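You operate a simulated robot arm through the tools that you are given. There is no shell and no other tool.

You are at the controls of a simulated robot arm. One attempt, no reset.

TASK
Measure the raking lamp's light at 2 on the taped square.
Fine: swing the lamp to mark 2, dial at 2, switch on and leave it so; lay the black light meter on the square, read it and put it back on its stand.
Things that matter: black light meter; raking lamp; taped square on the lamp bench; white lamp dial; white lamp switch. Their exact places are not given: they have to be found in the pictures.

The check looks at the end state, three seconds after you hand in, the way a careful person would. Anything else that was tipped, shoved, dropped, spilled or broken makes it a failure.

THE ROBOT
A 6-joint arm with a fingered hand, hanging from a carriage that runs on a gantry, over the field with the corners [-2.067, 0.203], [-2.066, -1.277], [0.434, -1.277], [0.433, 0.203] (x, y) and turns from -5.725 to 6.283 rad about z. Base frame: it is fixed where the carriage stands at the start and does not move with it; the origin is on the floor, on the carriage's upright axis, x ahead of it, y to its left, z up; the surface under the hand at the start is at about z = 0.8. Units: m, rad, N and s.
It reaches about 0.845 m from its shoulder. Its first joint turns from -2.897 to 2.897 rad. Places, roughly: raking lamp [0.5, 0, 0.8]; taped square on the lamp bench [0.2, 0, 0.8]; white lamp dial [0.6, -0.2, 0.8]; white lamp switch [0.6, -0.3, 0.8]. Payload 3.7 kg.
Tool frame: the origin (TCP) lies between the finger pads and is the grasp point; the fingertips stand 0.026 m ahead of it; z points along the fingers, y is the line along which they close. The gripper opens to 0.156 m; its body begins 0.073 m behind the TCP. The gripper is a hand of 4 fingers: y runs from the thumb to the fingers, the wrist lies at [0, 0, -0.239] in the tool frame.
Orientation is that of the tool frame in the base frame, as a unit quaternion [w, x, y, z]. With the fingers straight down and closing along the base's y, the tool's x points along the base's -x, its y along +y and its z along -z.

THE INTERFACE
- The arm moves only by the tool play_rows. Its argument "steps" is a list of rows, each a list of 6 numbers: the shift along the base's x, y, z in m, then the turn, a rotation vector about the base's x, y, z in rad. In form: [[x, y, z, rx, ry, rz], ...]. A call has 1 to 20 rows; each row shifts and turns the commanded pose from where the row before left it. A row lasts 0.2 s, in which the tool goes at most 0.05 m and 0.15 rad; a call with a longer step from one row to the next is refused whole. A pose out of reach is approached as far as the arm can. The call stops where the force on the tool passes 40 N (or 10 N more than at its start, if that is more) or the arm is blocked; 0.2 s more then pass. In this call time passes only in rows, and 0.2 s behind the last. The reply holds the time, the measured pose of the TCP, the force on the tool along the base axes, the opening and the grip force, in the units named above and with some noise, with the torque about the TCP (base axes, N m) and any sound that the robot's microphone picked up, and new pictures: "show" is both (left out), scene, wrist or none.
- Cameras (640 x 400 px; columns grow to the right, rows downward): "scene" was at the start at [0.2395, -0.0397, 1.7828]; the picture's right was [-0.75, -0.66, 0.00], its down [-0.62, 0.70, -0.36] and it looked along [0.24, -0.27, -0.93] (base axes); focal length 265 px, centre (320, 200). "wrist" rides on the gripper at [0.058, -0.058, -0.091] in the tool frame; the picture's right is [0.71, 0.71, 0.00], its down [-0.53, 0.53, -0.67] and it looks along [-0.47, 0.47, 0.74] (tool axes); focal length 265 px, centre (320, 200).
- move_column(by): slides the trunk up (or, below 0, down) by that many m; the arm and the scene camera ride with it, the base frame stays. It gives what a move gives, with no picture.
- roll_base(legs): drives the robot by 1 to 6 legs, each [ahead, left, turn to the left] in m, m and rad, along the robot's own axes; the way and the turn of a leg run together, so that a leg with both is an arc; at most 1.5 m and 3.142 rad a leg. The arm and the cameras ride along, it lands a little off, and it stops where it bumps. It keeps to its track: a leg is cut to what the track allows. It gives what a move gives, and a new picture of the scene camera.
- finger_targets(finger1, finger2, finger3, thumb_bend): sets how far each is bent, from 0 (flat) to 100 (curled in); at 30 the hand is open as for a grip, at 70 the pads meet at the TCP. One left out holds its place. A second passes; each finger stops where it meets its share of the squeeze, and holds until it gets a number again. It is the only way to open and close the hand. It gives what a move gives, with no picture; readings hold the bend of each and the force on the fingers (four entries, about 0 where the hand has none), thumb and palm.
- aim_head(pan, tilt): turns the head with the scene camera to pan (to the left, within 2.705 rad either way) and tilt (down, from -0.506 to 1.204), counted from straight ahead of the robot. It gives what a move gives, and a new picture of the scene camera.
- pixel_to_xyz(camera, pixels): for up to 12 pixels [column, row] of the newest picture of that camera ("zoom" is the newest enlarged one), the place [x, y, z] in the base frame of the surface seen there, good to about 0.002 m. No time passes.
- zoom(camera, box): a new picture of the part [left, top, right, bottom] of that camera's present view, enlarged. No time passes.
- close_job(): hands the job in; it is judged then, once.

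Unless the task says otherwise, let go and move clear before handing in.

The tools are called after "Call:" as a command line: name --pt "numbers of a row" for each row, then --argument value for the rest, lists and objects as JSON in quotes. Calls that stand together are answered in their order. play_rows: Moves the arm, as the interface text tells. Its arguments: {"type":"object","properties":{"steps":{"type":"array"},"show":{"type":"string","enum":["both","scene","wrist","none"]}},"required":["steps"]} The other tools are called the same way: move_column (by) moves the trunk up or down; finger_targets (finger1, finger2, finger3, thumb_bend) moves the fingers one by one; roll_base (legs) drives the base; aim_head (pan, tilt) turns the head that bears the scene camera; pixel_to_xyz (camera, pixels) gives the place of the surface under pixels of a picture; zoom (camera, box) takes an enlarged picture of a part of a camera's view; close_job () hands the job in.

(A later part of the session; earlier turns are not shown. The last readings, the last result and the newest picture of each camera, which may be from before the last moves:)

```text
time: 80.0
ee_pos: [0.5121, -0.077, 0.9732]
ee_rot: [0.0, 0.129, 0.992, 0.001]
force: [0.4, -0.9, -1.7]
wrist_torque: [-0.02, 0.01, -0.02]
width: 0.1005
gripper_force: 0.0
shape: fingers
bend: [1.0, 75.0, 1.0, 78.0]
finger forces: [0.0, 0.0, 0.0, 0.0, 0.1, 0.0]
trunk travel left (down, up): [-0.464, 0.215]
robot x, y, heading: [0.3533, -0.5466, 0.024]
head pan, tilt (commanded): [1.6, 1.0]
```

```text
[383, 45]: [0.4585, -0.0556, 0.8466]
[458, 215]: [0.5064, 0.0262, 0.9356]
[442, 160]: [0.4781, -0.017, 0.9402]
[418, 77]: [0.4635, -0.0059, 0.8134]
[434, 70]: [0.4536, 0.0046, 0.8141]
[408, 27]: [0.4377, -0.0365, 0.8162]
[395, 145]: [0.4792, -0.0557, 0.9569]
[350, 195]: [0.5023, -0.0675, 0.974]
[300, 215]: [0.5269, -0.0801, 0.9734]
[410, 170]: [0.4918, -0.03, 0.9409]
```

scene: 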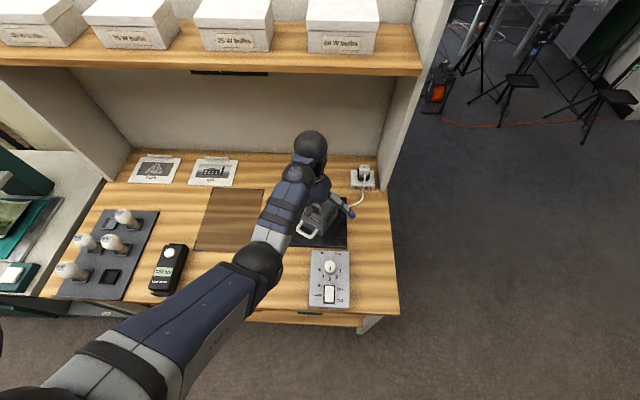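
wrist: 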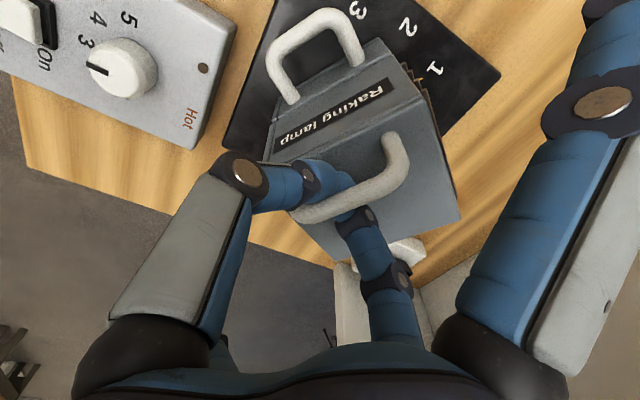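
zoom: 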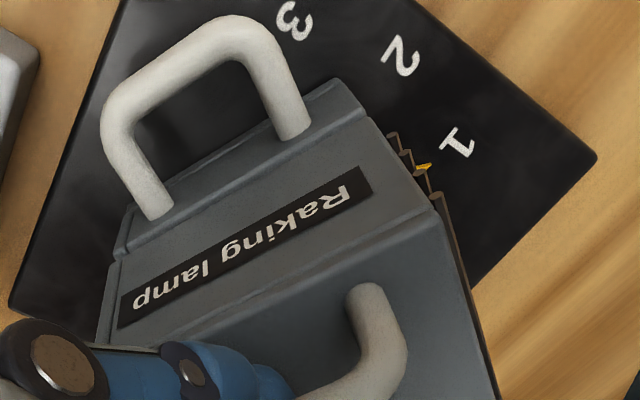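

The fingers closed under the bar and slid along it, so the lamp has turned only about 4° (pointer tip near 154.7°). They're still captured in the loop, so going on along the arc will push against the loop's rear post. I'll do this in small steps and check.

Call:
play_rows --pt "0.0027 -0.001 0 0 0 0.01" --pt "0.0027 -0.001 0 0 0 0.01" --pt "0.0025 -0.0003 0 0 0 0.03" --pt "0.0025 -0.0003 0 0 0 0.03" --pt "0.0025 0 0 0 0 0.03" --pt "0.0025 0 0 0 0 0.03" --show "wrist"

Call:
zoom --camera "wrist" --box '[220, 0, 520, 190]'

```text
time: 81.4
ee_pos: [0.5279, -0.0809, 0.9722]
ee_rot: [0.0, 0.06, 0.998, 0.002]
force: [-2.2, 0.1, -1.0]
wrist_torque: [0.01, 0.03, 0.0]
width: 0.1007
gripper_force: 0.1
shape: fingers
bend: [1.0, 77.0, 1.0, 79.0]
finger forces: [0.1, 0.0, 0.0, 0.0, 0.0, 0.0]
trunk travel left (down, up): [-0.464, 0.215]
robot x, y, heading: [0.3532, -0.5455, 0.019]
head pan, tilt (commanded): [1.6, 1.0]
```

wrist: 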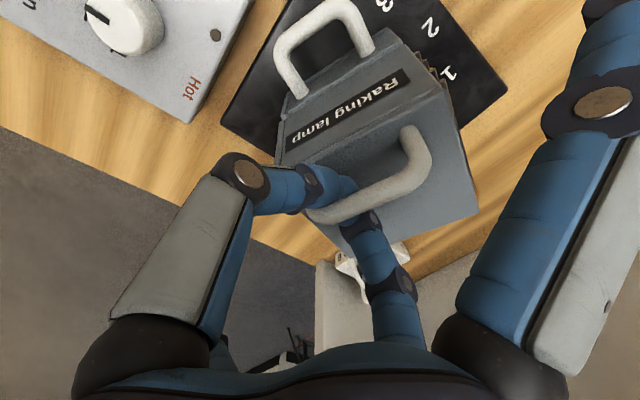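

```text
2.11 times, centred on (370, 95) of wrist
```

zoom: 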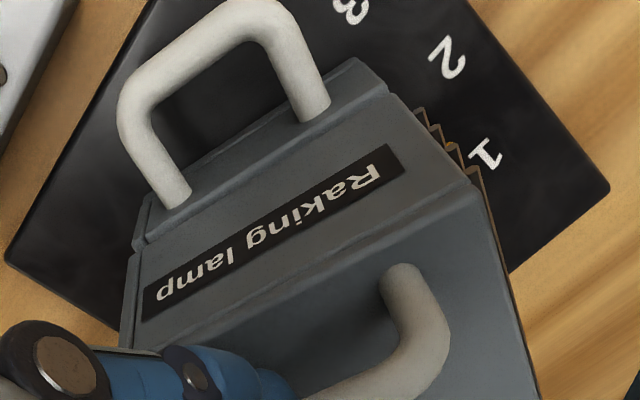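

I'll measure the lamp top's front edge and the handle bar to get the lamp's present angle.

Call:
pixel_to_xyz --camera "wrist" --pixels '[[443, 95], [455, 135], [465, 170], [474, 205], [448, 75], [432, 25], [415, 140], [400, 185], [370, 200], [330, 215], [425, 180]]'

Call:
zoom --camera "scene" --box '[270, 170, 390, 270]'

```text
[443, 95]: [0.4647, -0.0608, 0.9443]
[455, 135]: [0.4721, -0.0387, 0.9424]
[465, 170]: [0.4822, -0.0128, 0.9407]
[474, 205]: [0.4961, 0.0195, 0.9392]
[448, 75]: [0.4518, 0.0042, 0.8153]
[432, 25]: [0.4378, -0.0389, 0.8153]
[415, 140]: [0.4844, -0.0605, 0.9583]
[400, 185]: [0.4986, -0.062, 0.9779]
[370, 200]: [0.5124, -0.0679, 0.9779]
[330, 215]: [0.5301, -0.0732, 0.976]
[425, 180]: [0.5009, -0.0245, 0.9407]
```

```text
4.00 times, centred on (330, 220) of scene
```

zoom: 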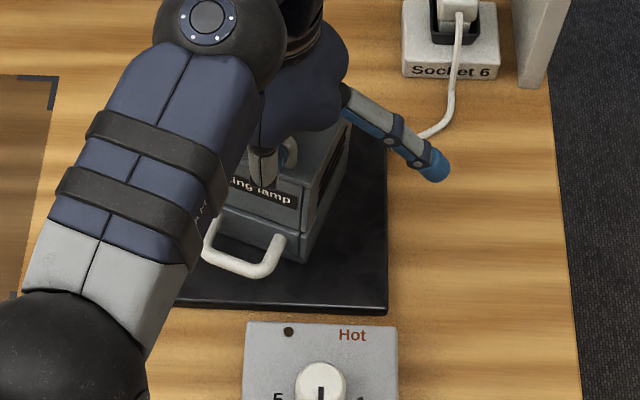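

The lamp is at about 159.5° now (front edge direction 68.6°), following the hand as the fingers bear on the rear post. I'll keep going along the arc to about 176°, then check.

Call:
play_rows --pt "0.0022 0.0003 -0.001 0 0 0.018" --pt "0.0022 0.0003 -0.001 0 0 0.018" --pt "0.0022 0.0004 0 0 0 0.018" --pt "0.0022 0.0004 0 0 0 0.018" --pt "0.0022 0.0006 0 0 0 0.018" --pt "0.0022 0.0006 0 0 0 0.018" --show "wrist"

Call:
pixel_to_xyz --camera "wrist" --pixels '[[443, 95], [455, 135], [465, 170], [474, 205], [400, 185], [370, 200], [340, 212]]'

```text
time: 82.8
ee_pos: [0.5413, -0.0779, 0.9703]
ee_rot: [0.0, 0.006, 1.0, 0.0]
force: [-2.5, -0.3, -0.3]
wrist_torque: [-0.03, 0.03, 0.03]
width: 0.1004
gripper_force: 0.1
shape: fingers
bend: [1.0, 77.0, 1.0, 79.0]
finger forces: [0.0, 0.1, 0.0, 0.0, 0.1, 0.0]
trunk travel left (down, up): [-0.464, 0.215]
robot x, y, heading: [0.3508, -0.5478, 0.016]
head pan, tilt (commanded): [1.6, 1.0]
```

wrist: 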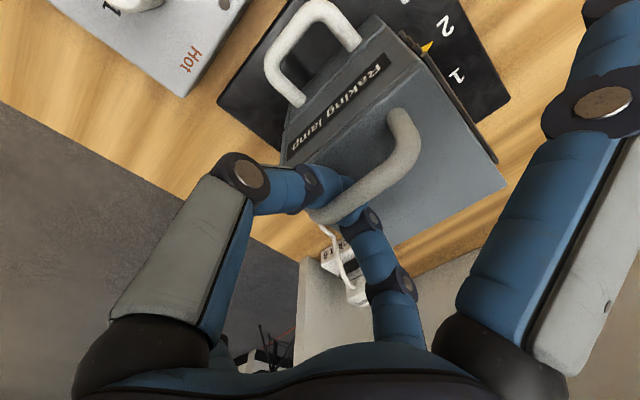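

```text
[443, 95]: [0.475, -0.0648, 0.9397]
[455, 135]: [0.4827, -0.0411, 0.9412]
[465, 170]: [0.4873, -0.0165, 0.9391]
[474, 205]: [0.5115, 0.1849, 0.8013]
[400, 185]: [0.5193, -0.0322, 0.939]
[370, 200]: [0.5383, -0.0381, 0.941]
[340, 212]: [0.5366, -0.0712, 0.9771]
```

The lamp has swung well and the yellow pointer at (427,48) is near mark 2 (445,25). I'll zoom in and measure the pointer tip and marks.

Call:
zoom --camera "wrist" --box '[360, 0, 520, 100]'

Call:
pixel_to_xyz --camera "wrist" --pixels '[[429, 43], [427, 48], [445, 25], [457, 75], [415, 35], [430, 70], [460, 110], [490, 155], [405, 30]]'

```text
4.00 times, centred on (440, 50) of wrist
```

zoom: 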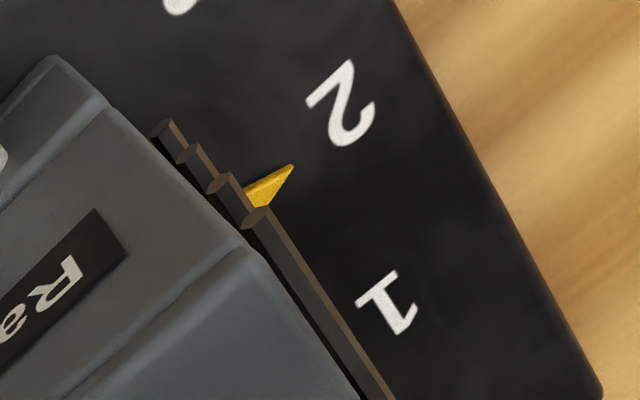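

```text
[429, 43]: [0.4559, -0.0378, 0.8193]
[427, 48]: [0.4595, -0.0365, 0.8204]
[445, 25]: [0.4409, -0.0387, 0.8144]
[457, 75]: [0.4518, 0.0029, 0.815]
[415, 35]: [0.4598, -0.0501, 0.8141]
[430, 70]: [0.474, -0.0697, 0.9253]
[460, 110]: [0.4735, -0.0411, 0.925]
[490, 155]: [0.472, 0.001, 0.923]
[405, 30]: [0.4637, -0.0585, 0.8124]
```

The pointer is essentially at 2, about 181–182° against a mark at about 180–181°. I'll measure a bit more precisely with the zoomed picture.

Call:
pixel_to_xyz --camera "zoom" --pixels '[[290, 168], [270, 185], [258, 195], [342, 103], [318, 103], [366, 105], [388, 303], [365, 400], [245, 225], [170, 130]]'

```text
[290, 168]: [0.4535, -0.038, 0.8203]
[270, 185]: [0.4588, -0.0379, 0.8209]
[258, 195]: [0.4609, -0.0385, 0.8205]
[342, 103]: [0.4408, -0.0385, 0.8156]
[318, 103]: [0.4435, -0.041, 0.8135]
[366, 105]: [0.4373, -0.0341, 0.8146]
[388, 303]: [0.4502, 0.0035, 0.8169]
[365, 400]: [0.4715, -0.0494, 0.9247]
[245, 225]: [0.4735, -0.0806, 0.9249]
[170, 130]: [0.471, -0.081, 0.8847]
```

The pointer tip (y=-0.038) lines up with mark 2 (y=-0.038). I'll back off 5 mm within the loop to unload the fingers, open them, and rise clear.

Call:
play_rows --pt "-0.0025 0 0 0 0 0" --pt "-0.0025 0 0 0 0 0" --pt "0 0 0 0 0 0" --show "none"

Call:
finger_targets --finger2 55 --thumb_bend 55

Call:
finger_targets --finger2 35 --thumb_bend 35

Call:
play_rows --pt "0 0 0 0 0 0" --show "wrist"

```text
time: 83.6
ee_pos: [0.535, -0.0763, 0.9719]
ee_rot: [0.0, 0.006, 1.0, 0.001]
force: [1.3, -0.5, -1.1]
wrist_torque: [0.0, -0.01, 0.01]
width: 0.1003
gripper_force: 0.1
shape: fingers
bend: [1.0, 77.0, 1.0, 79.0]
finger forces: [0.1, 0.0, 0.0, 0.0, 0.0, 0.0]
trunk travel left (down, up): [-0.464, 0.215]
robot x, y, heading: [0.3562, -0.5536, 0.015]
head pan, tilt (commanded): [1.6, 1.0]
```

```text
time: 84.6
ee_pos: [0.5369, -0.0773, 0.9703]
ee_rot: [0.001, 0.006, 1.0, 0.001]
force: [-0.3, -1.3, 5.0]
wrist_torque: [0.08, 0.01, 0.04]
width: 0.1085
gripper_force: 2.0
shape: fingers
bend: [1.0, 56.0, 1.0, 55.0]
finger forces: [0.0, 4.1, 0.0, 0.1, 0.1, 0.1]
trunk travel left (down, up): [-0.464, 0.215]
robot x, y, heading: [0.3549, -0.5478, 0.019]
head pan, tilt (commanded): [1.6, 1.0]
```

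```text
time: 85.6
ee_pos: [0.5364, -0.0773, 0.9703]
ee_rot: [0.001, 0.007, 1.0, 0.001]
force: [-0.2, -0.1, -0.1]
wrist_torque: [0.01, 0.02, 0.01]
width: 0.1247
gripper_force: 0.0
shape: fingers
bend: [1.0, 35.0, 1.0, 35.0]
finger forces: [0.0, 0.0, 0.1, 0.1, 0.1, 0.1]
trunk travel left (down, up): [-0.464, 0.215]
robot x, y, heading: [0.3558, -0.5485, 0.016]
head pan, tilt (commanded): [1.6, 1.0]
```

```text
time: 86.0
ee_pos: [0.5356, -0.0776, 0.9703]
ee_rot: [0.0, 0.007, 1.0, 0.0]
force: [-0.2, 0.2, 0.6]
wrist_torque: [-0.02, -0.05, 0.01]
width: 0.1245
gripper_force: 0.1
shape: fingers
bend: [1.0, 35.0, 1.0, 35.0]
finger forces: [0.0, 0.0, 0.1, 0.0, 0.0, 0.1]
trunk travel left (down, up): [-0.464, 0.215]
robot x, y, heading: [0.355, -0.5518, 0.015]
head pan, tilt (commanded): [1.6, 1.0]
```

wrist: 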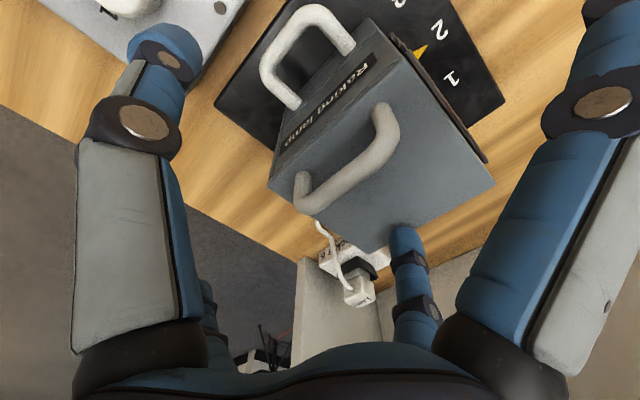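

The hand is open and clear of the bar. I'll rise by the column and recheck the pointer.

Call:
move_column --by 0.09

Call:
play_rows --pt "0 0 0 0 0 0" --show "both"

Call:
zoom --camera "wrist" --box '[260, 0, 460, 125]'

Call:
zoom --camera "scene" --box '[270, 180, 390, 300]'

```text
time: 87.3
ee_pos: [0.5359, -0.0777, 1.0604]
ee_rot: [0.0, 0.006, 1.0, 0.0]
force: [-0.6, 0.4, -0.2]
wrist_torque: [0.01, 0.03, 0.01]
width: 0.1248
gripper_force: 0.1
shape: fingers
bend: [1.0, 35.0, 1.0, 35.0]
finger forces: [0.0, 0.0, 0.0, 0.1, 0.0, 0.1]
trunk travel left (down, up): [-0.554, 0.125]
robot x, y, heading: [0.3543, -0.5518, 0.017]
head pan, tilt (commanded): [1.6, 1.0]
```

```text
time: 87.7
ee_pos: [0.536, -0.0775, 1.0609]
ee_rot: [0.0, 0.006, 1.0, 0.0]
force: [0.2, 0.7, 0.5]
wrist_torque: [0.03, -0.01, 0.02]
width: 0.1249
gripper_force: 0.0
shape: fingers
bend: [1.0, 35.0, 1.0, 35.0]
finger forces: [0.1, 0.0, 0.1, 0.0, 0.0, 0.0]
trunk travel left (down, up): [-0.554, 0.125]
robot x, y, heading: [0.3538, -0.5461, 0.013]
head pan, tilt (commanded): [1.6, 1.0]
```

scene: 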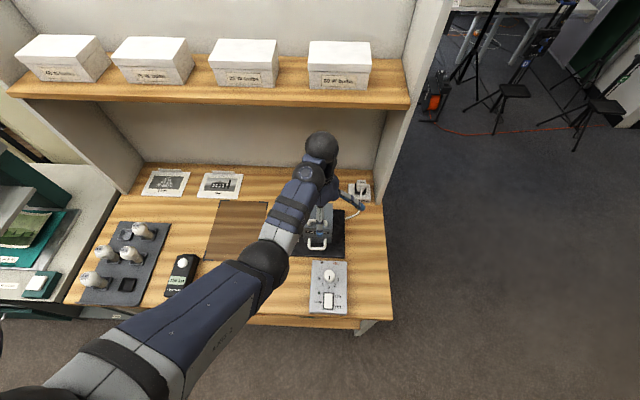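
wrist: 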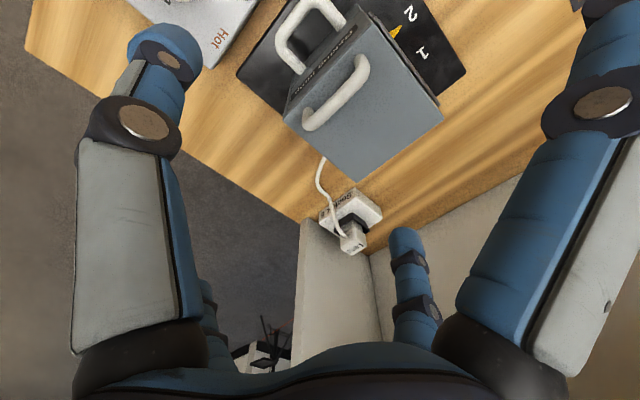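

```text
3.20 times, centred on (360, 62) of wrist
```

zoom: 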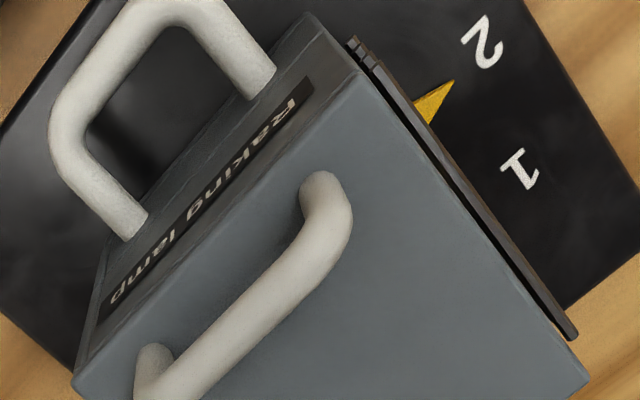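

```text
3.33 times, centred on (330, 240) of scene
```

zoom: 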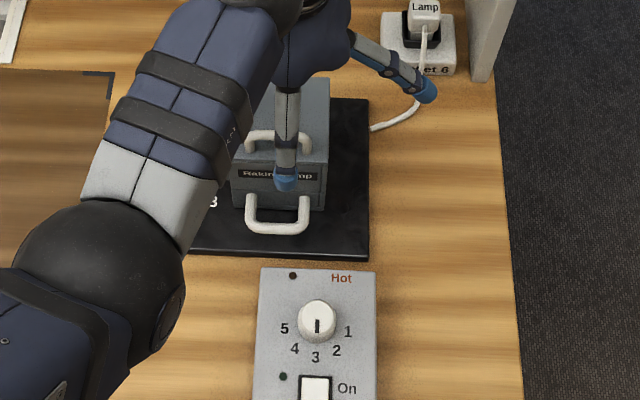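

The lamp now stands square on its plate. I'll do one more check of the pointer against mark 2 from this view.

Call:
zoom --camera "wrist" --box '[260, 0, 460, 125]'

Call:
pixel_to_xyz --camera "zoom" --pixels '[[452, 84], [436, 100], [425, 115], [482, 42], [520, 170], [360, 50], [575, 335], [90, 380], [315, 20], [585, 370], [80, 365]]'

```text
3.20 times, centred on (360, 62) of wrist
```

zoom: 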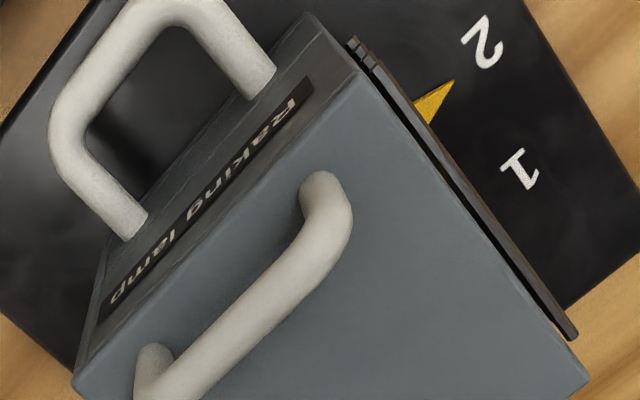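

```text
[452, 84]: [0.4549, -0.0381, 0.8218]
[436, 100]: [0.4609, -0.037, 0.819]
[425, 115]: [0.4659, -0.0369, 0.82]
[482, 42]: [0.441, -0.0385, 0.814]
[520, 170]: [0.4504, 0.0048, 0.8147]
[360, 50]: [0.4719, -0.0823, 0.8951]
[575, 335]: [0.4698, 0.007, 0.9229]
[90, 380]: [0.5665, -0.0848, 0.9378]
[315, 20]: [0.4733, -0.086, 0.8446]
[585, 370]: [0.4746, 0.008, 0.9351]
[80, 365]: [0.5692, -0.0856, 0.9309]
```

The lamp is squarely at mark 2: pointer y=-0.038 and south edge parallel to x. Next is the dial. I'll keep this good arm posture and drive the carriage so the hand comes over the knob at (0.570,-0.213).

Call:
roll_base --legs '[[0.034, -0.135, 0.0]]'

Call:
finger_targets --finger1 48 --finger2 48 --finger3 48 --thumb_bend 48

Call:
play_rows --pt "0 0 0 0 0 0.085" --pt "0 0 0 0 0 0.085" --pt "0 0 0 0 0 0.085" --pt "0 0 0 0 0 0.085" --pt "0 0 0 0 0 0.083" --pt "0 0 0 0 0 0" --show "both"

```text
time: 89.0
ee_pos: [0.5703, -0.2128, 1.0613]
ee_rot: [0.0, 0.005, 1.0, 0.001]
force: [-0.1, -0.6, 0.5]
wrist_torque: [-0.01, -0.01, -0.02]
width: 0.1247
gripper_force: 0.0
shape: fingers
bend: [1.0, 35.0, 1.0, 35.0]
finger forces: [0.0, 0.0, 0.0, 0.0, 0.0, 0.0]
trunk travel left (down, up): [-0.554, 0.125]
robot x, y, heading: [0.3882, -0.685, 0.022]
head pan, tilt (commanded): [1.6, 1.0]
```

scene: 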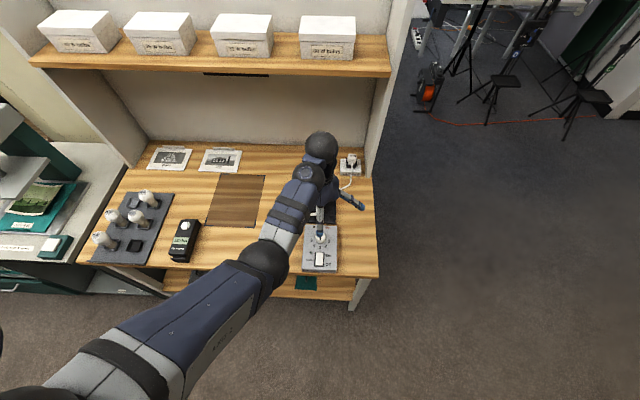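

```text
time: 90.0
ee_pos: [0.5701, -0.2124, 1.0603]
ee_rot: [0.001, 0.004, 1.0, 0.0]
force: [-0.2, -0.2, 0.0]
wrist_torque: [0.01, -0.04, 0.02]
width: 0.0573
gripper_force: 0.0
shape: fingers
bend: [48.0, 48.0, 48.0, 48.0]
finger forces: [0.0, 0.1, 0.0, 0.1, 0.0, 0.0]
trunk travel left (down, up): [-0.554, 0.125]
robot x, y, heading: [0.3883, -0.6841, 0.022]
head pan, tilt (commanded): [1.6, 1.0]
```

```text
time: 91.4
ee_pos: [0.5695, -0.2135, 1.0609]
ee_rot: [0.0, -0.206, 0.979, 0.002]
force: [0.2, -0.1, -0.6]
wrist_torque: [0.02, 0.0, 0.02]
width: 0.0572
gripper_force: 0.0
shape: fingers
bend: [48.0, 48.0, 48.0, 48.0]
finger forces: [0.0, 0.1, 0.0, 0.1, 0.0, 0.1]
trunk travel left (down, up): [-0.554, 0.125]
robot x, y, heading: [0.3899, -0.6864, 0.024]
head pan, tilt (commanded): [1.6, 1.0]
```

scene: 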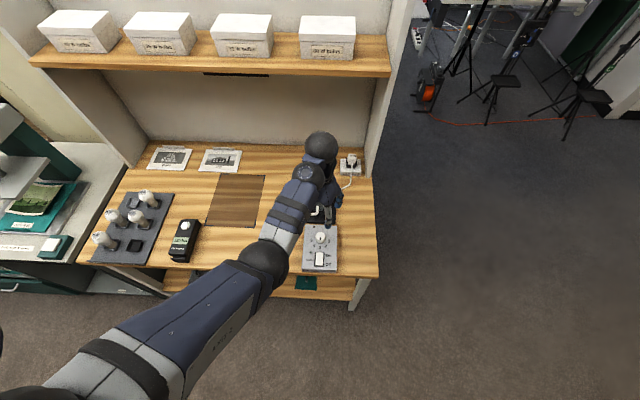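
wrist: 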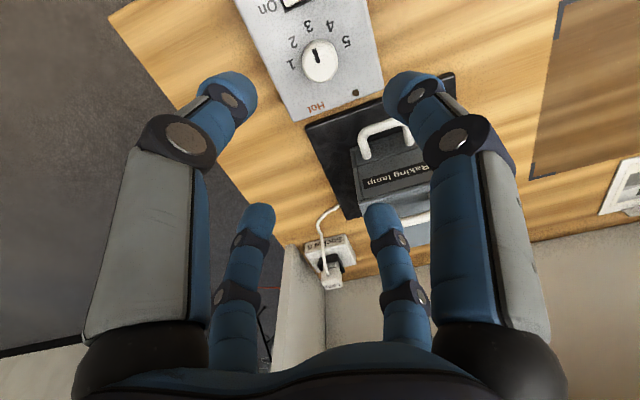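

The hand is over the knob with the fingers part-closed at 24° yaw. I'll re-measure the knob's position in the wrist view before going down.

Call:
zoom --camera "wrist" --box '[230, 0, 410, 112]'

Call:
pixel_to_xyz --camera "zoom" --pixels '[[320, 195], [265, 200], [375, 205], [320, 150], [320, 250], [320, 270], [310, 175], [305, 155], [215, 230], [220, 150], [265, 90], [350, 88]]'

```text
3.56 times, centred on (320, 56) of wrist
```

zoom: 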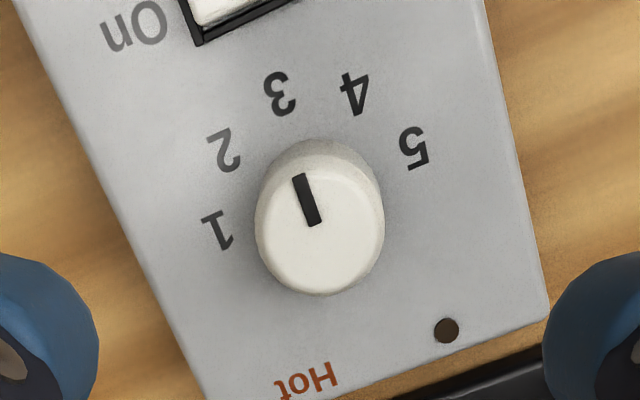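

```text
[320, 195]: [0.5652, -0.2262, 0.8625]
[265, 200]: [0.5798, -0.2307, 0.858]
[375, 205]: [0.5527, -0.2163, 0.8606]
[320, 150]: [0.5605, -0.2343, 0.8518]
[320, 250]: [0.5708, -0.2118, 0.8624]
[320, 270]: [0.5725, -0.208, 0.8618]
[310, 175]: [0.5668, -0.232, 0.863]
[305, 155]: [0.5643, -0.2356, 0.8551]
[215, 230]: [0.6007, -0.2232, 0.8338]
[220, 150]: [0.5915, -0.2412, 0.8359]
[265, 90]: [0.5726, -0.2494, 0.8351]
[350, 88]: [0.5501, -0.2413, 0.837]
```

The knob's centre is about (0.5695,-0.216) and its top is at 0.8625. I'll shift 2.5 mm and lower to just above it, then check.

Call:
play_rows --pt "0 -0.0025 0 0 0 0" --pt "0 0 0 0 0 0" --show "none"

Call:
move_column --by -0.155

Call:
play_rows --pt "0 0 0 0 0 0" --show "both"

```text
time: 92.0
ee_pos: [0.569, -0.214, 1.0605]
ee_rot: [0.0, -0.206, 0.979, 0.0]
force: [-0.1, 1.1, -0.2]
wrist_torque: [0.01, -0.01, 0.02]
width: 0.0571
gripper_force: 0.1
shape: fingers
bend: [48.0, 48.0, 48.0, 48.0]
finger forces: [0.0, 0.0, 0.1, 0.1, 0.0, 0.0]
trunk travel left (down, up): [-0.554, 0.125]
robot x, y, heading: [0.3899, -0.6848, 0.023]
head pan, tilt (commanded): [1.6, 1.0]
```

```text
time: 93.8
ee_pos: [0.5691, -0.2152, 0.9048]
ee_rot: [0.0, -0.205, 0.979, 0.001]
force: [0.1, 0.0, -0.6]
wrist_torque: [0.03, 0.0, 0.01]
width: 0.057
gripper_force: 0.0
shape: fingers
bend: [48.0, 48.0, 48.0, 48.0]
finger forces: [0.0, 0.1, 0.0, 0.0, 0.0, 0.0]
trunk travel left (down, up): [-0.399, 0.28]
robot x, y, heading: [0.3914, -0.6859, 0.027]
head pan, tilt (commanded): [1.6, 1.0]
```

```text
time: 94.2
ee_pos: [0.5686, -0.2161, 0.9062]
ee_rot: [-0.001, -0.205, 0.979, 0.001]
force: [-0.1, -0.2, 0.4]
wrist_torque: [0.01, 0.0, -0.03]
width: 0.0571
gripper_force: 0.1
shape: fingers
bend: [48.0, 48.0, 48.0, 48.0]
finger forces: [0.0, 0.1, 0.0, 0.0, 0.1, 0.0]
trunk travel left (down, up): [-0.399, 0.28]
robot x, y, heading: [0.3893, -0.6868, 0.022]
head pan, tilt (commanded): [1.6, 1.0]
```

scene: 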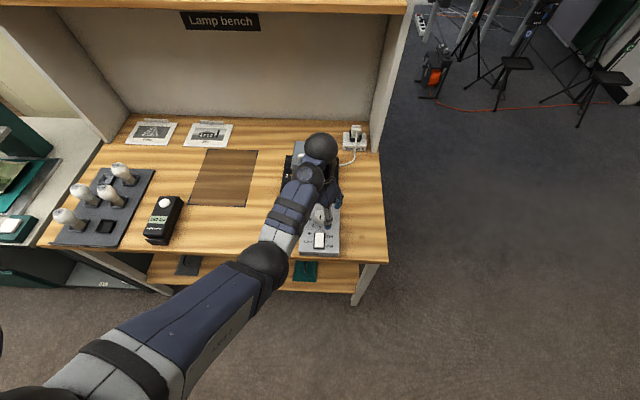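
wrist: 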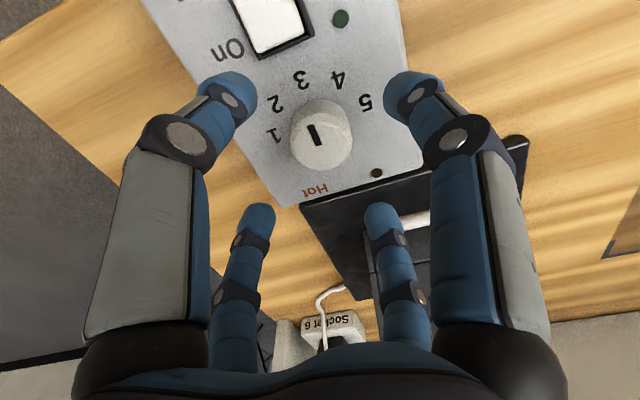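

I'll check the knob's centring again from this closer view.

Call:
zoom --camera "wrist" --box '[240, 70, 400, 210]'

Call:
pixel_to_xyz --camera "wrist" --pixels '[[292, 135], [352, 130], [320, 165], [318, 108], [322, 145], [316, 130], [300, 155], [345, 155], [295, 118], [345, 112]]'

```text
2.86 times, centred on (320, 140) of wrist
```

zoom: 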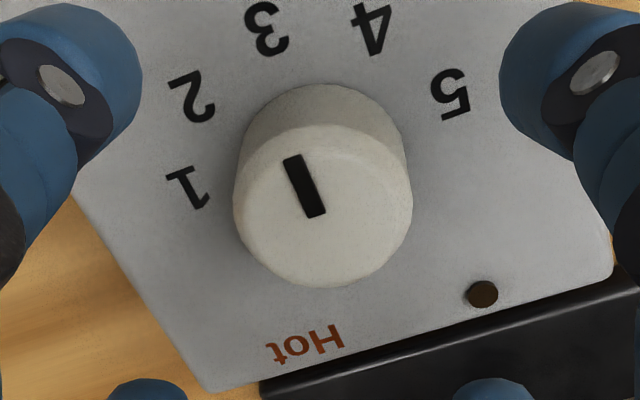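

```text
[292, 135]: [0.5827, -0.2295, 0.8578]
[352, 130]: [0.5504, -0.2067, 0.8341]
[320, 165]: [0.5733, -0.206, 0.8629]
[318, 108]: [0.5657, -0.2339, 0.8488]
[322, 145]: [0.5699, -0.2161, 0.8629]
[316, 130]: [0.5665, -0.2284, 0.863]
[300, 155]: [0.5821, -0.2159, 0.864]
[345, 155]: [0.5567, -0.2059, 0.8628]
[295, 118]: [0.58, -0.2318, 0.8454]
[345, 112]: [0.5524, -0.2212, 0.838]
```

The knob centre is about (0.5695,-0.2175). I'll shift 2 mm, lower to TCP 0.868 (fingertips just above the panel) and close all four fingers gently on the knob.

Call:
play_rows --pt "0.0005 -0.002 0 0 0 0" --pt "0 0 0 0 0 0" --show "none"

Call:
move_column --by -0.037

Call:
finger_targets --finger1 56 --finger2 56 --finger3 56 --thumb_bend 56

Call:
finger_targets --finger1 63 --finger2 63 --finger3 63 --thumb_bend 63

Call:
play_rows --pt "0 0 0 0 0 0" --show "both"

```text
time: 94.8
ee_pos: [0.5696, -0.2177, 0.9059]
ee_rot: [0.0, -0.206, 0.979, 0.001]
force: [0.6, -0.7, 0.6]
wrist_torque: [-0.01, 0.01, 0.01]
width: 0.0569
gripper_force: 0.1
shape: fingers
bend: [48.0, 48.0, 48.0, 48.0]
finger forces: [0.0, 0.0, 0.0, 0.1, 0.0, 0.0]
trunk travel left (down, up): [-0.399, 0.28]
robot x, y, heading: [0.3872, -0.684, 0.025]
head pan, tilt (commanded): [1.6, 1.0]
```

```text
time: 95.6
ee_pos: [0.5699, -0.2173, 0.8687]
ee_rot: [-0.001, -0.206, 0.979, 0.001]
force: [0.0, 0.1, 3.1]
wrist_torque: [-0.03, -0.01, 0.01]
width: 0.0573
gripper_force: 1.4
shape: fingers
bend: [48.0, 48.0, 48.0, 48.0]
finger forces: [1.1, 0.2, 1.1, 0.0, 0.9, 0.0]
trunk travel left (down, up): [-0.362, 0.317]
robot x, y, heading: [0.3916, -0.6839, 0.023]
head pan, tilt (commanded): [1.6, 1.0]
```

```text
time: 96.6
ee_pos: [0.5685, -0.2178, 0.8703]
ee_rot: [0.0, -0.205, 0.979, 0.001]
force: [-2.6, -1.2, 9.4]
wrist_torque: [-0.16, 0.43, -0.03]
width: 0.0369
gripper_force: 4.3
shape: fingers
bend: [54.0, 56.0, 56.0, 56.0]
finger forces: [9.1, 0.1, 0.1, 0.0, 0.0, 0.0]
trunk travel left (down, up): [-0.362, 0.317]
robot x, y, heading: [0.3916, -0.6838, 0.021]
head pan, tilt (commanded): [1.6, 1.0]
```

```text
time: 97.6
ee_pos: [0.5698, -0.2173, 0.8683]
ee_rot: [0.0, -0.206, 0.979, 0.001]
force: [-1.7, 2.4, 0.0]
wrist_torque: [0.05, -0.01, 0.01]
width: 0.0186
gripper_force: 3.5
shape: fingers
bend: [61.0, 60.0, 61.0, 62.0]
finger forces: [1.5, 2.8, 1.7, 0.0, 1.2, 0.0]
trunk travel left (down, up): [-0.362, 0.317]
robot x, y, heading: [0.3928, -0.6872, 0.021]
head pan, tilt (commanded): [1.6, 1.0]
```

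```text
time: 98.0
ee_pos: [0.5692, -0.2176, 0.869]
ee_rot: [-0.001, -0.205, 0.979, 0.0]
force: [-1.0, 1.9, -0.7]
wrist_torque: [0.03, 0.0, 0.02]
width: 0.0186
gripper_force: 3.5
shape: fingers
bend: [61.0, 60.0, 61.0, 62.0]
finger forces: [1.4, 2.9, 1.6, 0.0, 1.2, 0.0]
trunk travel left (down, up): [-0.362, 0.317]
robot x, y, heading: [0.3874, -0.6886, 0.024]
head pan, tilt (commanded): [1.6, 1.0]
```

scene: 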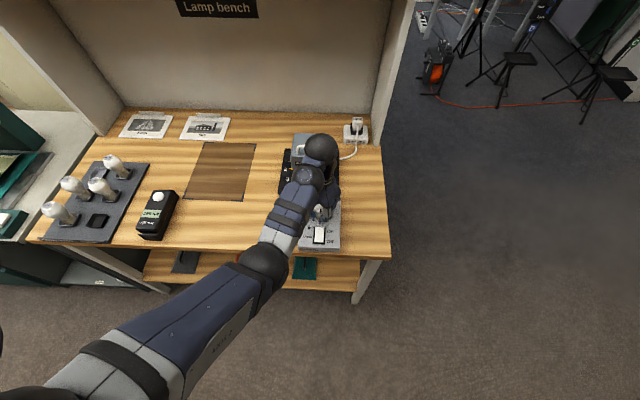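
wrist: 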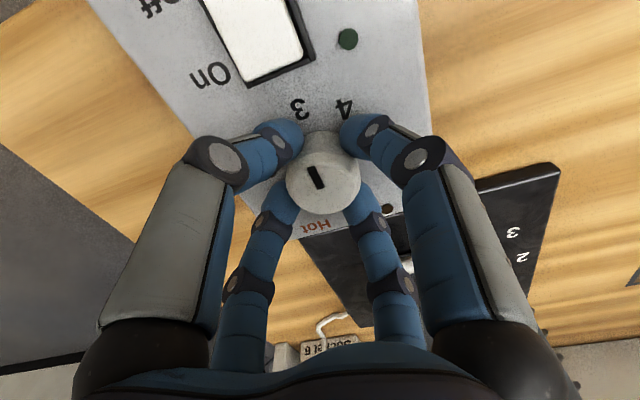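

All four fingers hold the knob evenly (1.2–2.9 N). I'll tighten a little and turn it by +0.70 rad (40° counter-clockwise seen from above, from 3 to 2).

Call:
finger_targets --finger1 67 --finger2 67 --finger3 67 --thumb_bend 67

Call:
play_rows --pt "0 0 0 0 0 0.07" --pt "0 0 0 0 0 0.07" --pt "0 0 0 0 0 0.07" --pt "0 0 0 0 0 0.07" --pt "0 0 0 0 0 0.07" --pt "0 0 0 0 0 0.07" --pt "0 0 0 0 0 0.07" --pt "0 0 0 0 0 0.07" --pt "0 0 0 0 0 0.07" --pt "0 0 0 0 0 0.068" --pt "0 0 0 0 0 0" --show "wrist"

Call:
zoom --camera "wrist" --box '[220, 60, 420, 220]'

```text
time: 99.0
ee_pos: [0.5695, -0.2185, 0.8703]
ee_rot: [0.0, -0.206, 0.979, 0.002]
force: [-0.2, 0.2, 1.9]
wrist_torque: [-0.01, 0.03, -0.01]
width: 0.0171
gripper_force: 11.1
shape: fingers
bend: [62.0, 61.0, 62.0, 64.0]
finger forces: [4.8, 6.1, 4.7, 0.0, 5.8, 0.1]
trunk travel left (down, up): [-0.362, 0.317]
robot x, y, heading: [0.3925, -0.6847, 0.024]
head pan, tilt (commanded): [1.6, 1.0]
```

```text
time: 101.4
ee_pos: [0.5693, -0.2181, 0.87]
ee_rot: [0.0, -0.528, 0.849, 0.002]
force: [3.6, 4.6, -1.2]
wrist_torque: [0.12, -0.07, 0.04]
width: 0.0168
gripper_force: 11.0
shape: fingers
bend: [62.0, 61.0, 62.0, 64.0]
finger forces: [3.8, 5.3, 6.2, 0.0, 6.6, 0.0]
trunk travel left (down, up): [-0.362, 0.317]
robot x, y, heading: [0.3923, -0.6851, 0.022]
head pan, tilt (commanded): [1.6, 1.0]
```

wrist: 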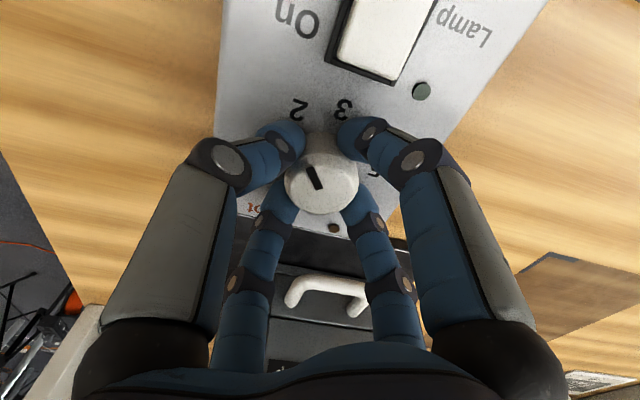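

```text
2.50 times, centred on (320, 140) of wrist
```

zoom: 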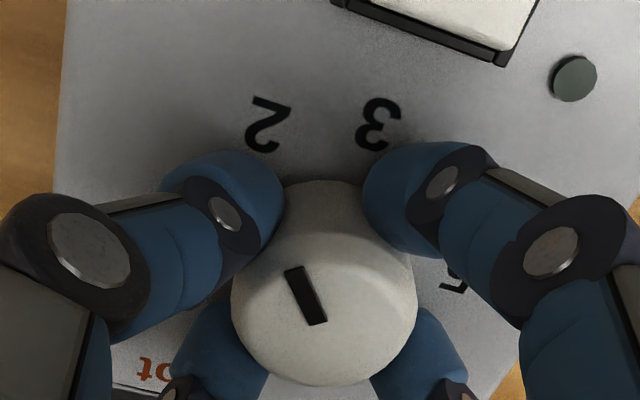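

The knob turned with the hand. I'll measure the dial line's direction now against the labels.

Call:
pixel_to_xyz --camera "zoom" --pixels '[[317, 318], [305, 293], [293, 270], [267, 125], [380, 125], [245, 300], [400, 300], [325, 250], [330, 370]]'

```text
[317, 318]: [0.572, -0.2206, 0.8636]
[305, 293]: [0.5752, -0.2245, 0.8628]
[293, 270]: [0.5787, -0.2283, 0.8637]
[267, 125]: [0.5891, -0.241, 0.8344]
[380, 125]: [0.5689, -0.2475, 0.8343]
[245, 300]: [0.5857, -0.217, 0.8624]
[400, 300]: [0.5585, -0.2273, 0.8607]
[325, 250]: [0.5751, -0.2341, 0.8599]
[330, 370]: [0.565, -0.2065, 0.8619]
```

The dial line points at -49°, and label 2 is at about -50° from the centre, so the dial is at 2. I'll open the fingers and rise.

Call:
finger_targets --finger1 54 --finger2 54 --finger3 54 --thumb_bend 54

Call:
finger_targets --finger1 48 --finger2 48 --finger3 48 --thumb_bend 48

Call:
move_column --by 0.08

Call:
play_rows --pt "0 0 0 0 0 0" --show "both"

Call:
zoom --camera "wrist" --box '[200, 0, 440, 180]'

```text
time: 102.4
ee_pos: [0.5683, -0.2168, 0.8692]
ee_rot: [0.0, -0.528, 0.849, 0.001]
force: [-0.4, -1.6, 5.7]
wrist_torque: [-0.01, 0.07, 0.01]
width: 0.0395
gripper_force: 3.2
shape: fingers
bend: [54.0, 55.0, 55.0, 54.0]
finger forces: [1.3, 2.7, 1.7, 0.0, 0.9, 0.0]
trunk travel left (down, up): [-0.362, 0.317]
robot x, y, heading: [0.3869, -0.685, 0.02]
head pan, tilt (commanded): [1.6, 1.0]
```

```text
time: 103.4
ee_pos: [0.5687, -0.2179, 0.8704]
ee_rot: [0.0, -0.528, 0.849, 0.001]
force: [0.4, 2.1, 5.7]
wrist_torque: [-0.16, 0.09, -0.02]
width: 0.0539
gripper_force: 2.6
shape: fingers
bend: [49.0, 48.0, 48.0, 48.0]
finger forces: [4.8, 0.3, 0.5, 0.0, 0.1, 0.0]
trunk travel left (down, up): [-0.362, 0.317]
robot x, y, heading: [0.3905, -0.6848, 0.024]
head pan, tilt (commanded): [1.6, 1.0]
```

```text
time: 104.6
ee_pos: [0.5687, -0.2188, 0.9482]
ee_rot: [0.001, -0.528, 0.849, 0.001]
force: [0.4, 0.4, 0.0]
wrist_torque: [-0.01, 0.0, 0.0]
width: 0.0563
gripper_force: 0.0
shape: fingers
bend: [48.0, 48.0, 48.0, 48.0]
finger forces: [0.1, 0.0, 0.0, 0.1, 0.1, 0.0]
trunk travel left (down, up): [-0.442, 0.237]
robot x, y, heading: [0.3894, -0.6859, 0.022]
head pan, tilt (commanded): [1.6, 1.0]
```

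```text
time: 105.0
ee_pos: [0.5683, -0.2194, 0.9492]
ee_rot: [-0.001, -0.527, 0.85, 0.0]
force: [-0.9, -0.2, 0.0]
wrist_torque: [0.01, 0.01, -0.01]
width: 0.0562
gripper_force: 0.0
shape: fingers
bend: [48.0, 48.0, 48.0, 48.0]
finger forces: [0.0, 0.1, 0.1, 0.0, 0.1, 0.0]
trunk travel left (down, up): [-0.442, 0.237]
robot x, y, heading: [0.3878, -0.6899, 0.019]
head pan, tilt (commanded): [1.6, 1.0]
```

scene: 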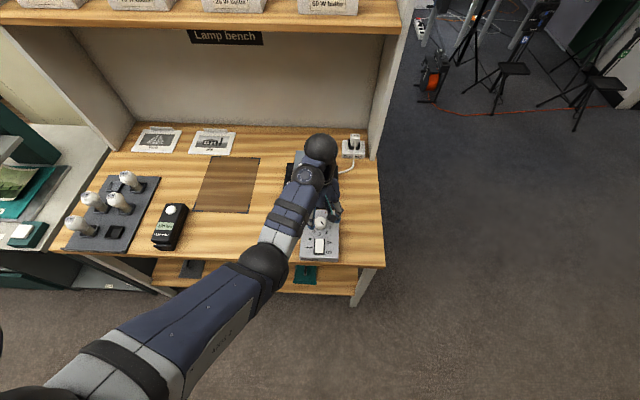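
wrist: 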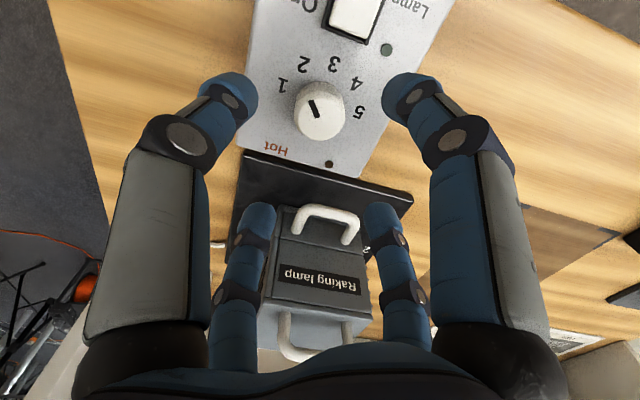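

```text
2.22 times, centred on (320, 90) of wrist
```

zoom: 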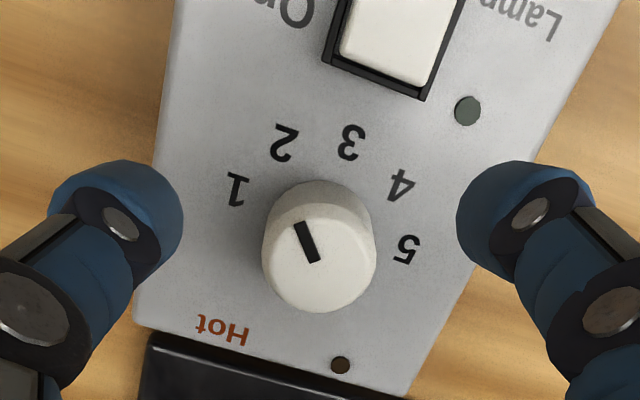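

The dial line looks aimed at 2. I'll verify with coordinates.

Call:
pixel_to_xyz --camera "zoom" --pixels '[[315, 260], [306, 241], [298, 225], [285, 142], [352, 143], [236, 190], [403, 185], [408, 248], [265, 250], [376, 250]]'

Call:
zoom --camera "scene" --box '[280, 190, 360, 270]'

```text
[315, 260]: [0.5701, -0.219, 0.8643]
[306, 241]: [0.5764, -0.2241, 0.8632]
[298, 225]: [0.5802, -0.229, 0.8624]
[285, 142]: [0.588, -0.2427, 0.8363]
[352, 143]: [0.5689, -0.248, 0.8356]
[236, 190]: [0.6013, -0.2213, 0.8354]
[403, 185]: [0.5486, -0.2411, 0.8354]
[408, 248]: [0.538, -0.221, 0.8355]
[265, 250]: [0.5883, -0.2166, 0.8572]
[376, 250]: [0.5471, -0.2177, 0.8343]
```

```text
5.00 times, centred on (320, 230) of scene
```

zoom: 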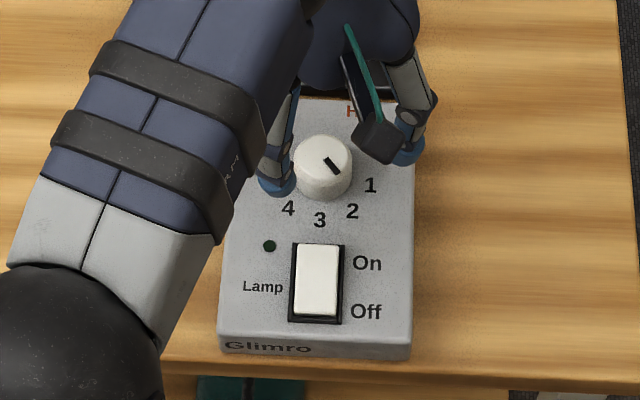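

The dial line's angle measures between -45° and -49°, and mark 2 should be near -50°. I'll zoom in tightly for a better estimate.

Call:
zoom --camera "wrist" --box '[265, 45, 375, 145]'

Call:
pixel_to_xyz --camera "zoom" --pixels '[[320, 200], [300, 200], [340, 200], [320, 250], [320, 300]]'

```text
4.00 times, centred on (320, 95) of wrist
```

zoom: 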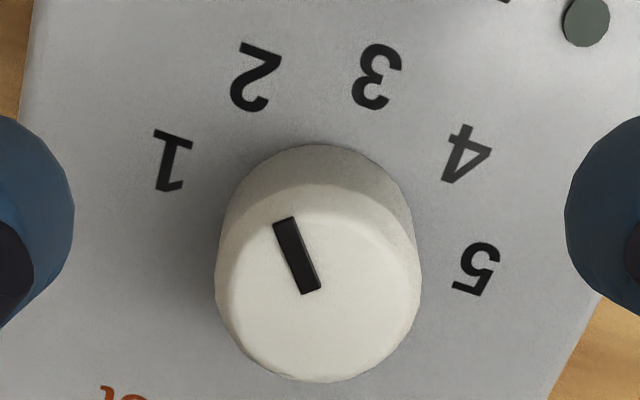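

```text
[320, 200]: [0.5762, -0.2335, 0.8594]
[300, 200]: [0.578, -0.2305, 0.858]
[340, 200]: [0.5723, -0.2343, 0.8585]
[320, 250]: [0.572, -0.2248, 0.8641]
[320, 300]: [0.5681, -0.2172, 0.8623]
```

Call:
pixel_to_xyz --camera "zoom" --pixels '[[310, 289], [304, 273], [298, 257], [291, 239], [285, 223], [173, 162], [257, 77], [377, 76], [466, 155], [477, 269], [318, 330], [222, 262]]'

```text
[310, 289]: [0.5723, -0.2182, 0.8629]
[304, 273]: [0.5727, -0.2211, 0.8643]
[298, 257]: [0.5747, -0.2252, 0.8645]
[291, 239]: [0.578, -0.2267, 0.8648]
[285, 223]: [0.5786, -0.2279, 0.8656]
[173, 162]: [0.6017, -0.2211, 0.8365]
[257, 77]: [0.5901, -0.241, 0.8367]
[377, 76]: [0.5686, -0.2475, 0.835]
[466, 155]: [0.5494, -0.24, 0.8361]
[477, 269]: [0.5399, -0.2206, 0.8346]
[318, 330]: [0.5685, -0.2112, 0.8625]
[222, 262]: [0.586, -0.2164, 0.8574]
```

The line measures -50° ± 2°, right on mark 2. Now the switch: I'll drive the carriage so the hand comes over the On end of the rocker, turn the hand to 45°, and close the fingers into a blunt pusher.

Call:
roll_base --legs '[[0.006, -0.049, 0.0]]'

Call:
finger_targets --finger1 70 --finger2 70 --finger3 70 --thumb_bend 70

Call:
play_rows --pt "0 0 0 0 0 -0.09" --pt "0 0 0 0 0 -0.09" --pt "0 0 0 0 0 -0.09" --pt "0 0 0 0 0 -0.08" --pt "0 0 0 0 0 0" --show "both"

```text
time: 105.9
ee_pos: [0.5763, -0.2678, 0.9484]
ee_rot: [0.0, -0.528, 0.849, 0.001]
force: [-0.4, 0.7, 0.5]
wrist_torque: [0.03, 0.04, 0.03]
width: 0.0563
gripper_force: 0.1
shape: fingers
bend: [48.0, 48.0, 48.0, 48.0]
finger forces: [0.1, 0.1, 0.0, 0.1, 0.1, 0.1]
trunk travel left (down, up): [-0.442, 0.237]
robot x, y, heading: [0.3955, -0.7344, 0.022]
head pan, tilt (commanded): [1.6, 1.0]
```

scene: 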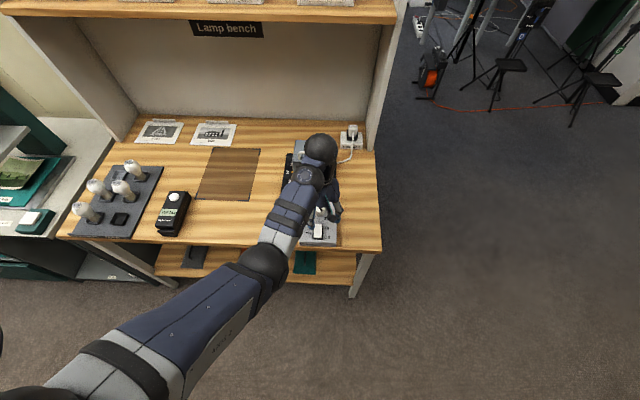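

```text
time: 106.9
ee_pos: [0.5754, -0.2679, 0.9493]
ee_rot: [0.0, -0.529, 0.849, 0.001]
force: [0.5, -0.4, 0.3]
wrist_torque: [-0.01, 0.01, 0.0]
width: 0.0
gripper_force: 0.2
shape: fingers
bend: [69.0, 69.0, 69.0, 69.0]
finger forces: [0.0, 0.0, 0.0, 0.0, 0.0, 0.0]
trunk travel left (down, up): [-0.442, 0.237]
robot x, y, heading: [0.4009, -0.7348, 0.022]
head pan, tilt (commanded): [1.6, 1.0]
```

```text
time: 108.1
ee_pos: [0.5771, -0.2692, 0.95]
ee_rot: [0.0, -0.372, 0.928, 0.001]
force: [-0.2, 0.2, 0.9]
wrist_torque: [0.0, 0.01, -0.02]
width: 0.0001
gripper_force: 0.0
shape: fingers
bend: [69.0, 69.0, 69.0, 69.0]
finger forces: [0.1, 0.1, 0.0, 0.0, 0.0, 0.1]
trunk travel left (down, up): [-0.442, 0.237]
robot x, y, heading: [0.3969, -0.7399, 0.019]
head pan, tilt (commanded): [1.6, 1.0]
```

scene: 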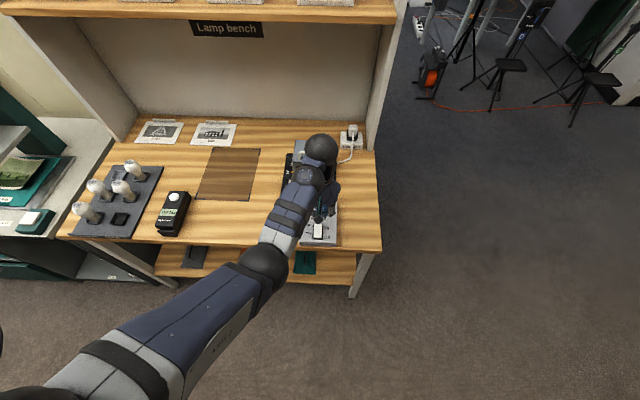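
wrist: 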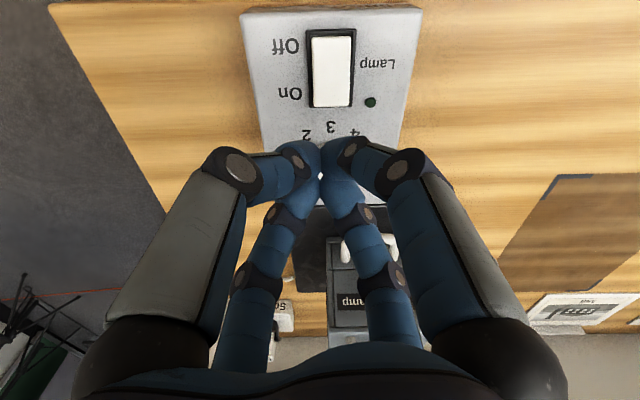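

The switch is clear in the wrist view: On end near (332,100), Off end near (332,45). I'll measure it.

Call:
pixel_to_xyz --camera "wrist" --pixels '[[316, 103], [349, 103], [332, 100], [332, 85], [332, 70], [332, 55], [332, 42], [290, 93], [284, 46], [331, 115], [370, 102]]'

Call:
zoom --camera "scene" --box '[280, 170, 360, 260]'

```text
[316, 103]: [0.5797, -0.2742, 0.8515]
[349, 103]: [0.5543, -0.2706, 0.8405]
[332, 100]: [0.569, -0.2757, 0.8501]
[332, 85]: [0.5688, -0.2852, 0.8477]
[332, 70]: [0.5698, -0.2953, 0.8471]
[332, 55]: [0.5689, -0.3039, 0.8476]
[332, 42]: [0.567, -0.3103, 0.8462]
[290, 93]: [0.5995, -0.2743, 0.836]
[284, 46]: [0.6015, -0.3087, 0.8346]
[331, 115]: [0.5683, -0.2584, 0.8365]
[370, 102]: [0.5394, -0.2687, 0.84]
```

```text
4.44 times, centred on (320, 215) of scene
```

zoom: 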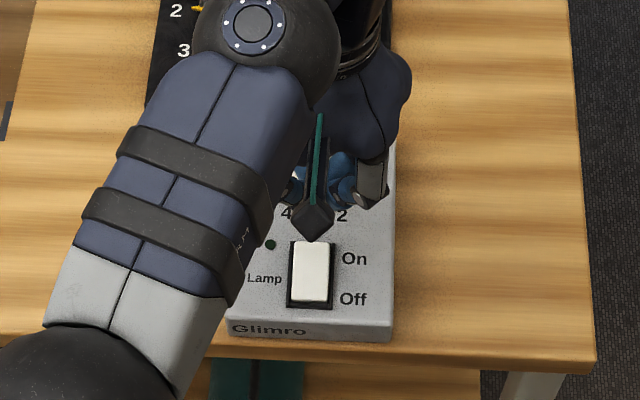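

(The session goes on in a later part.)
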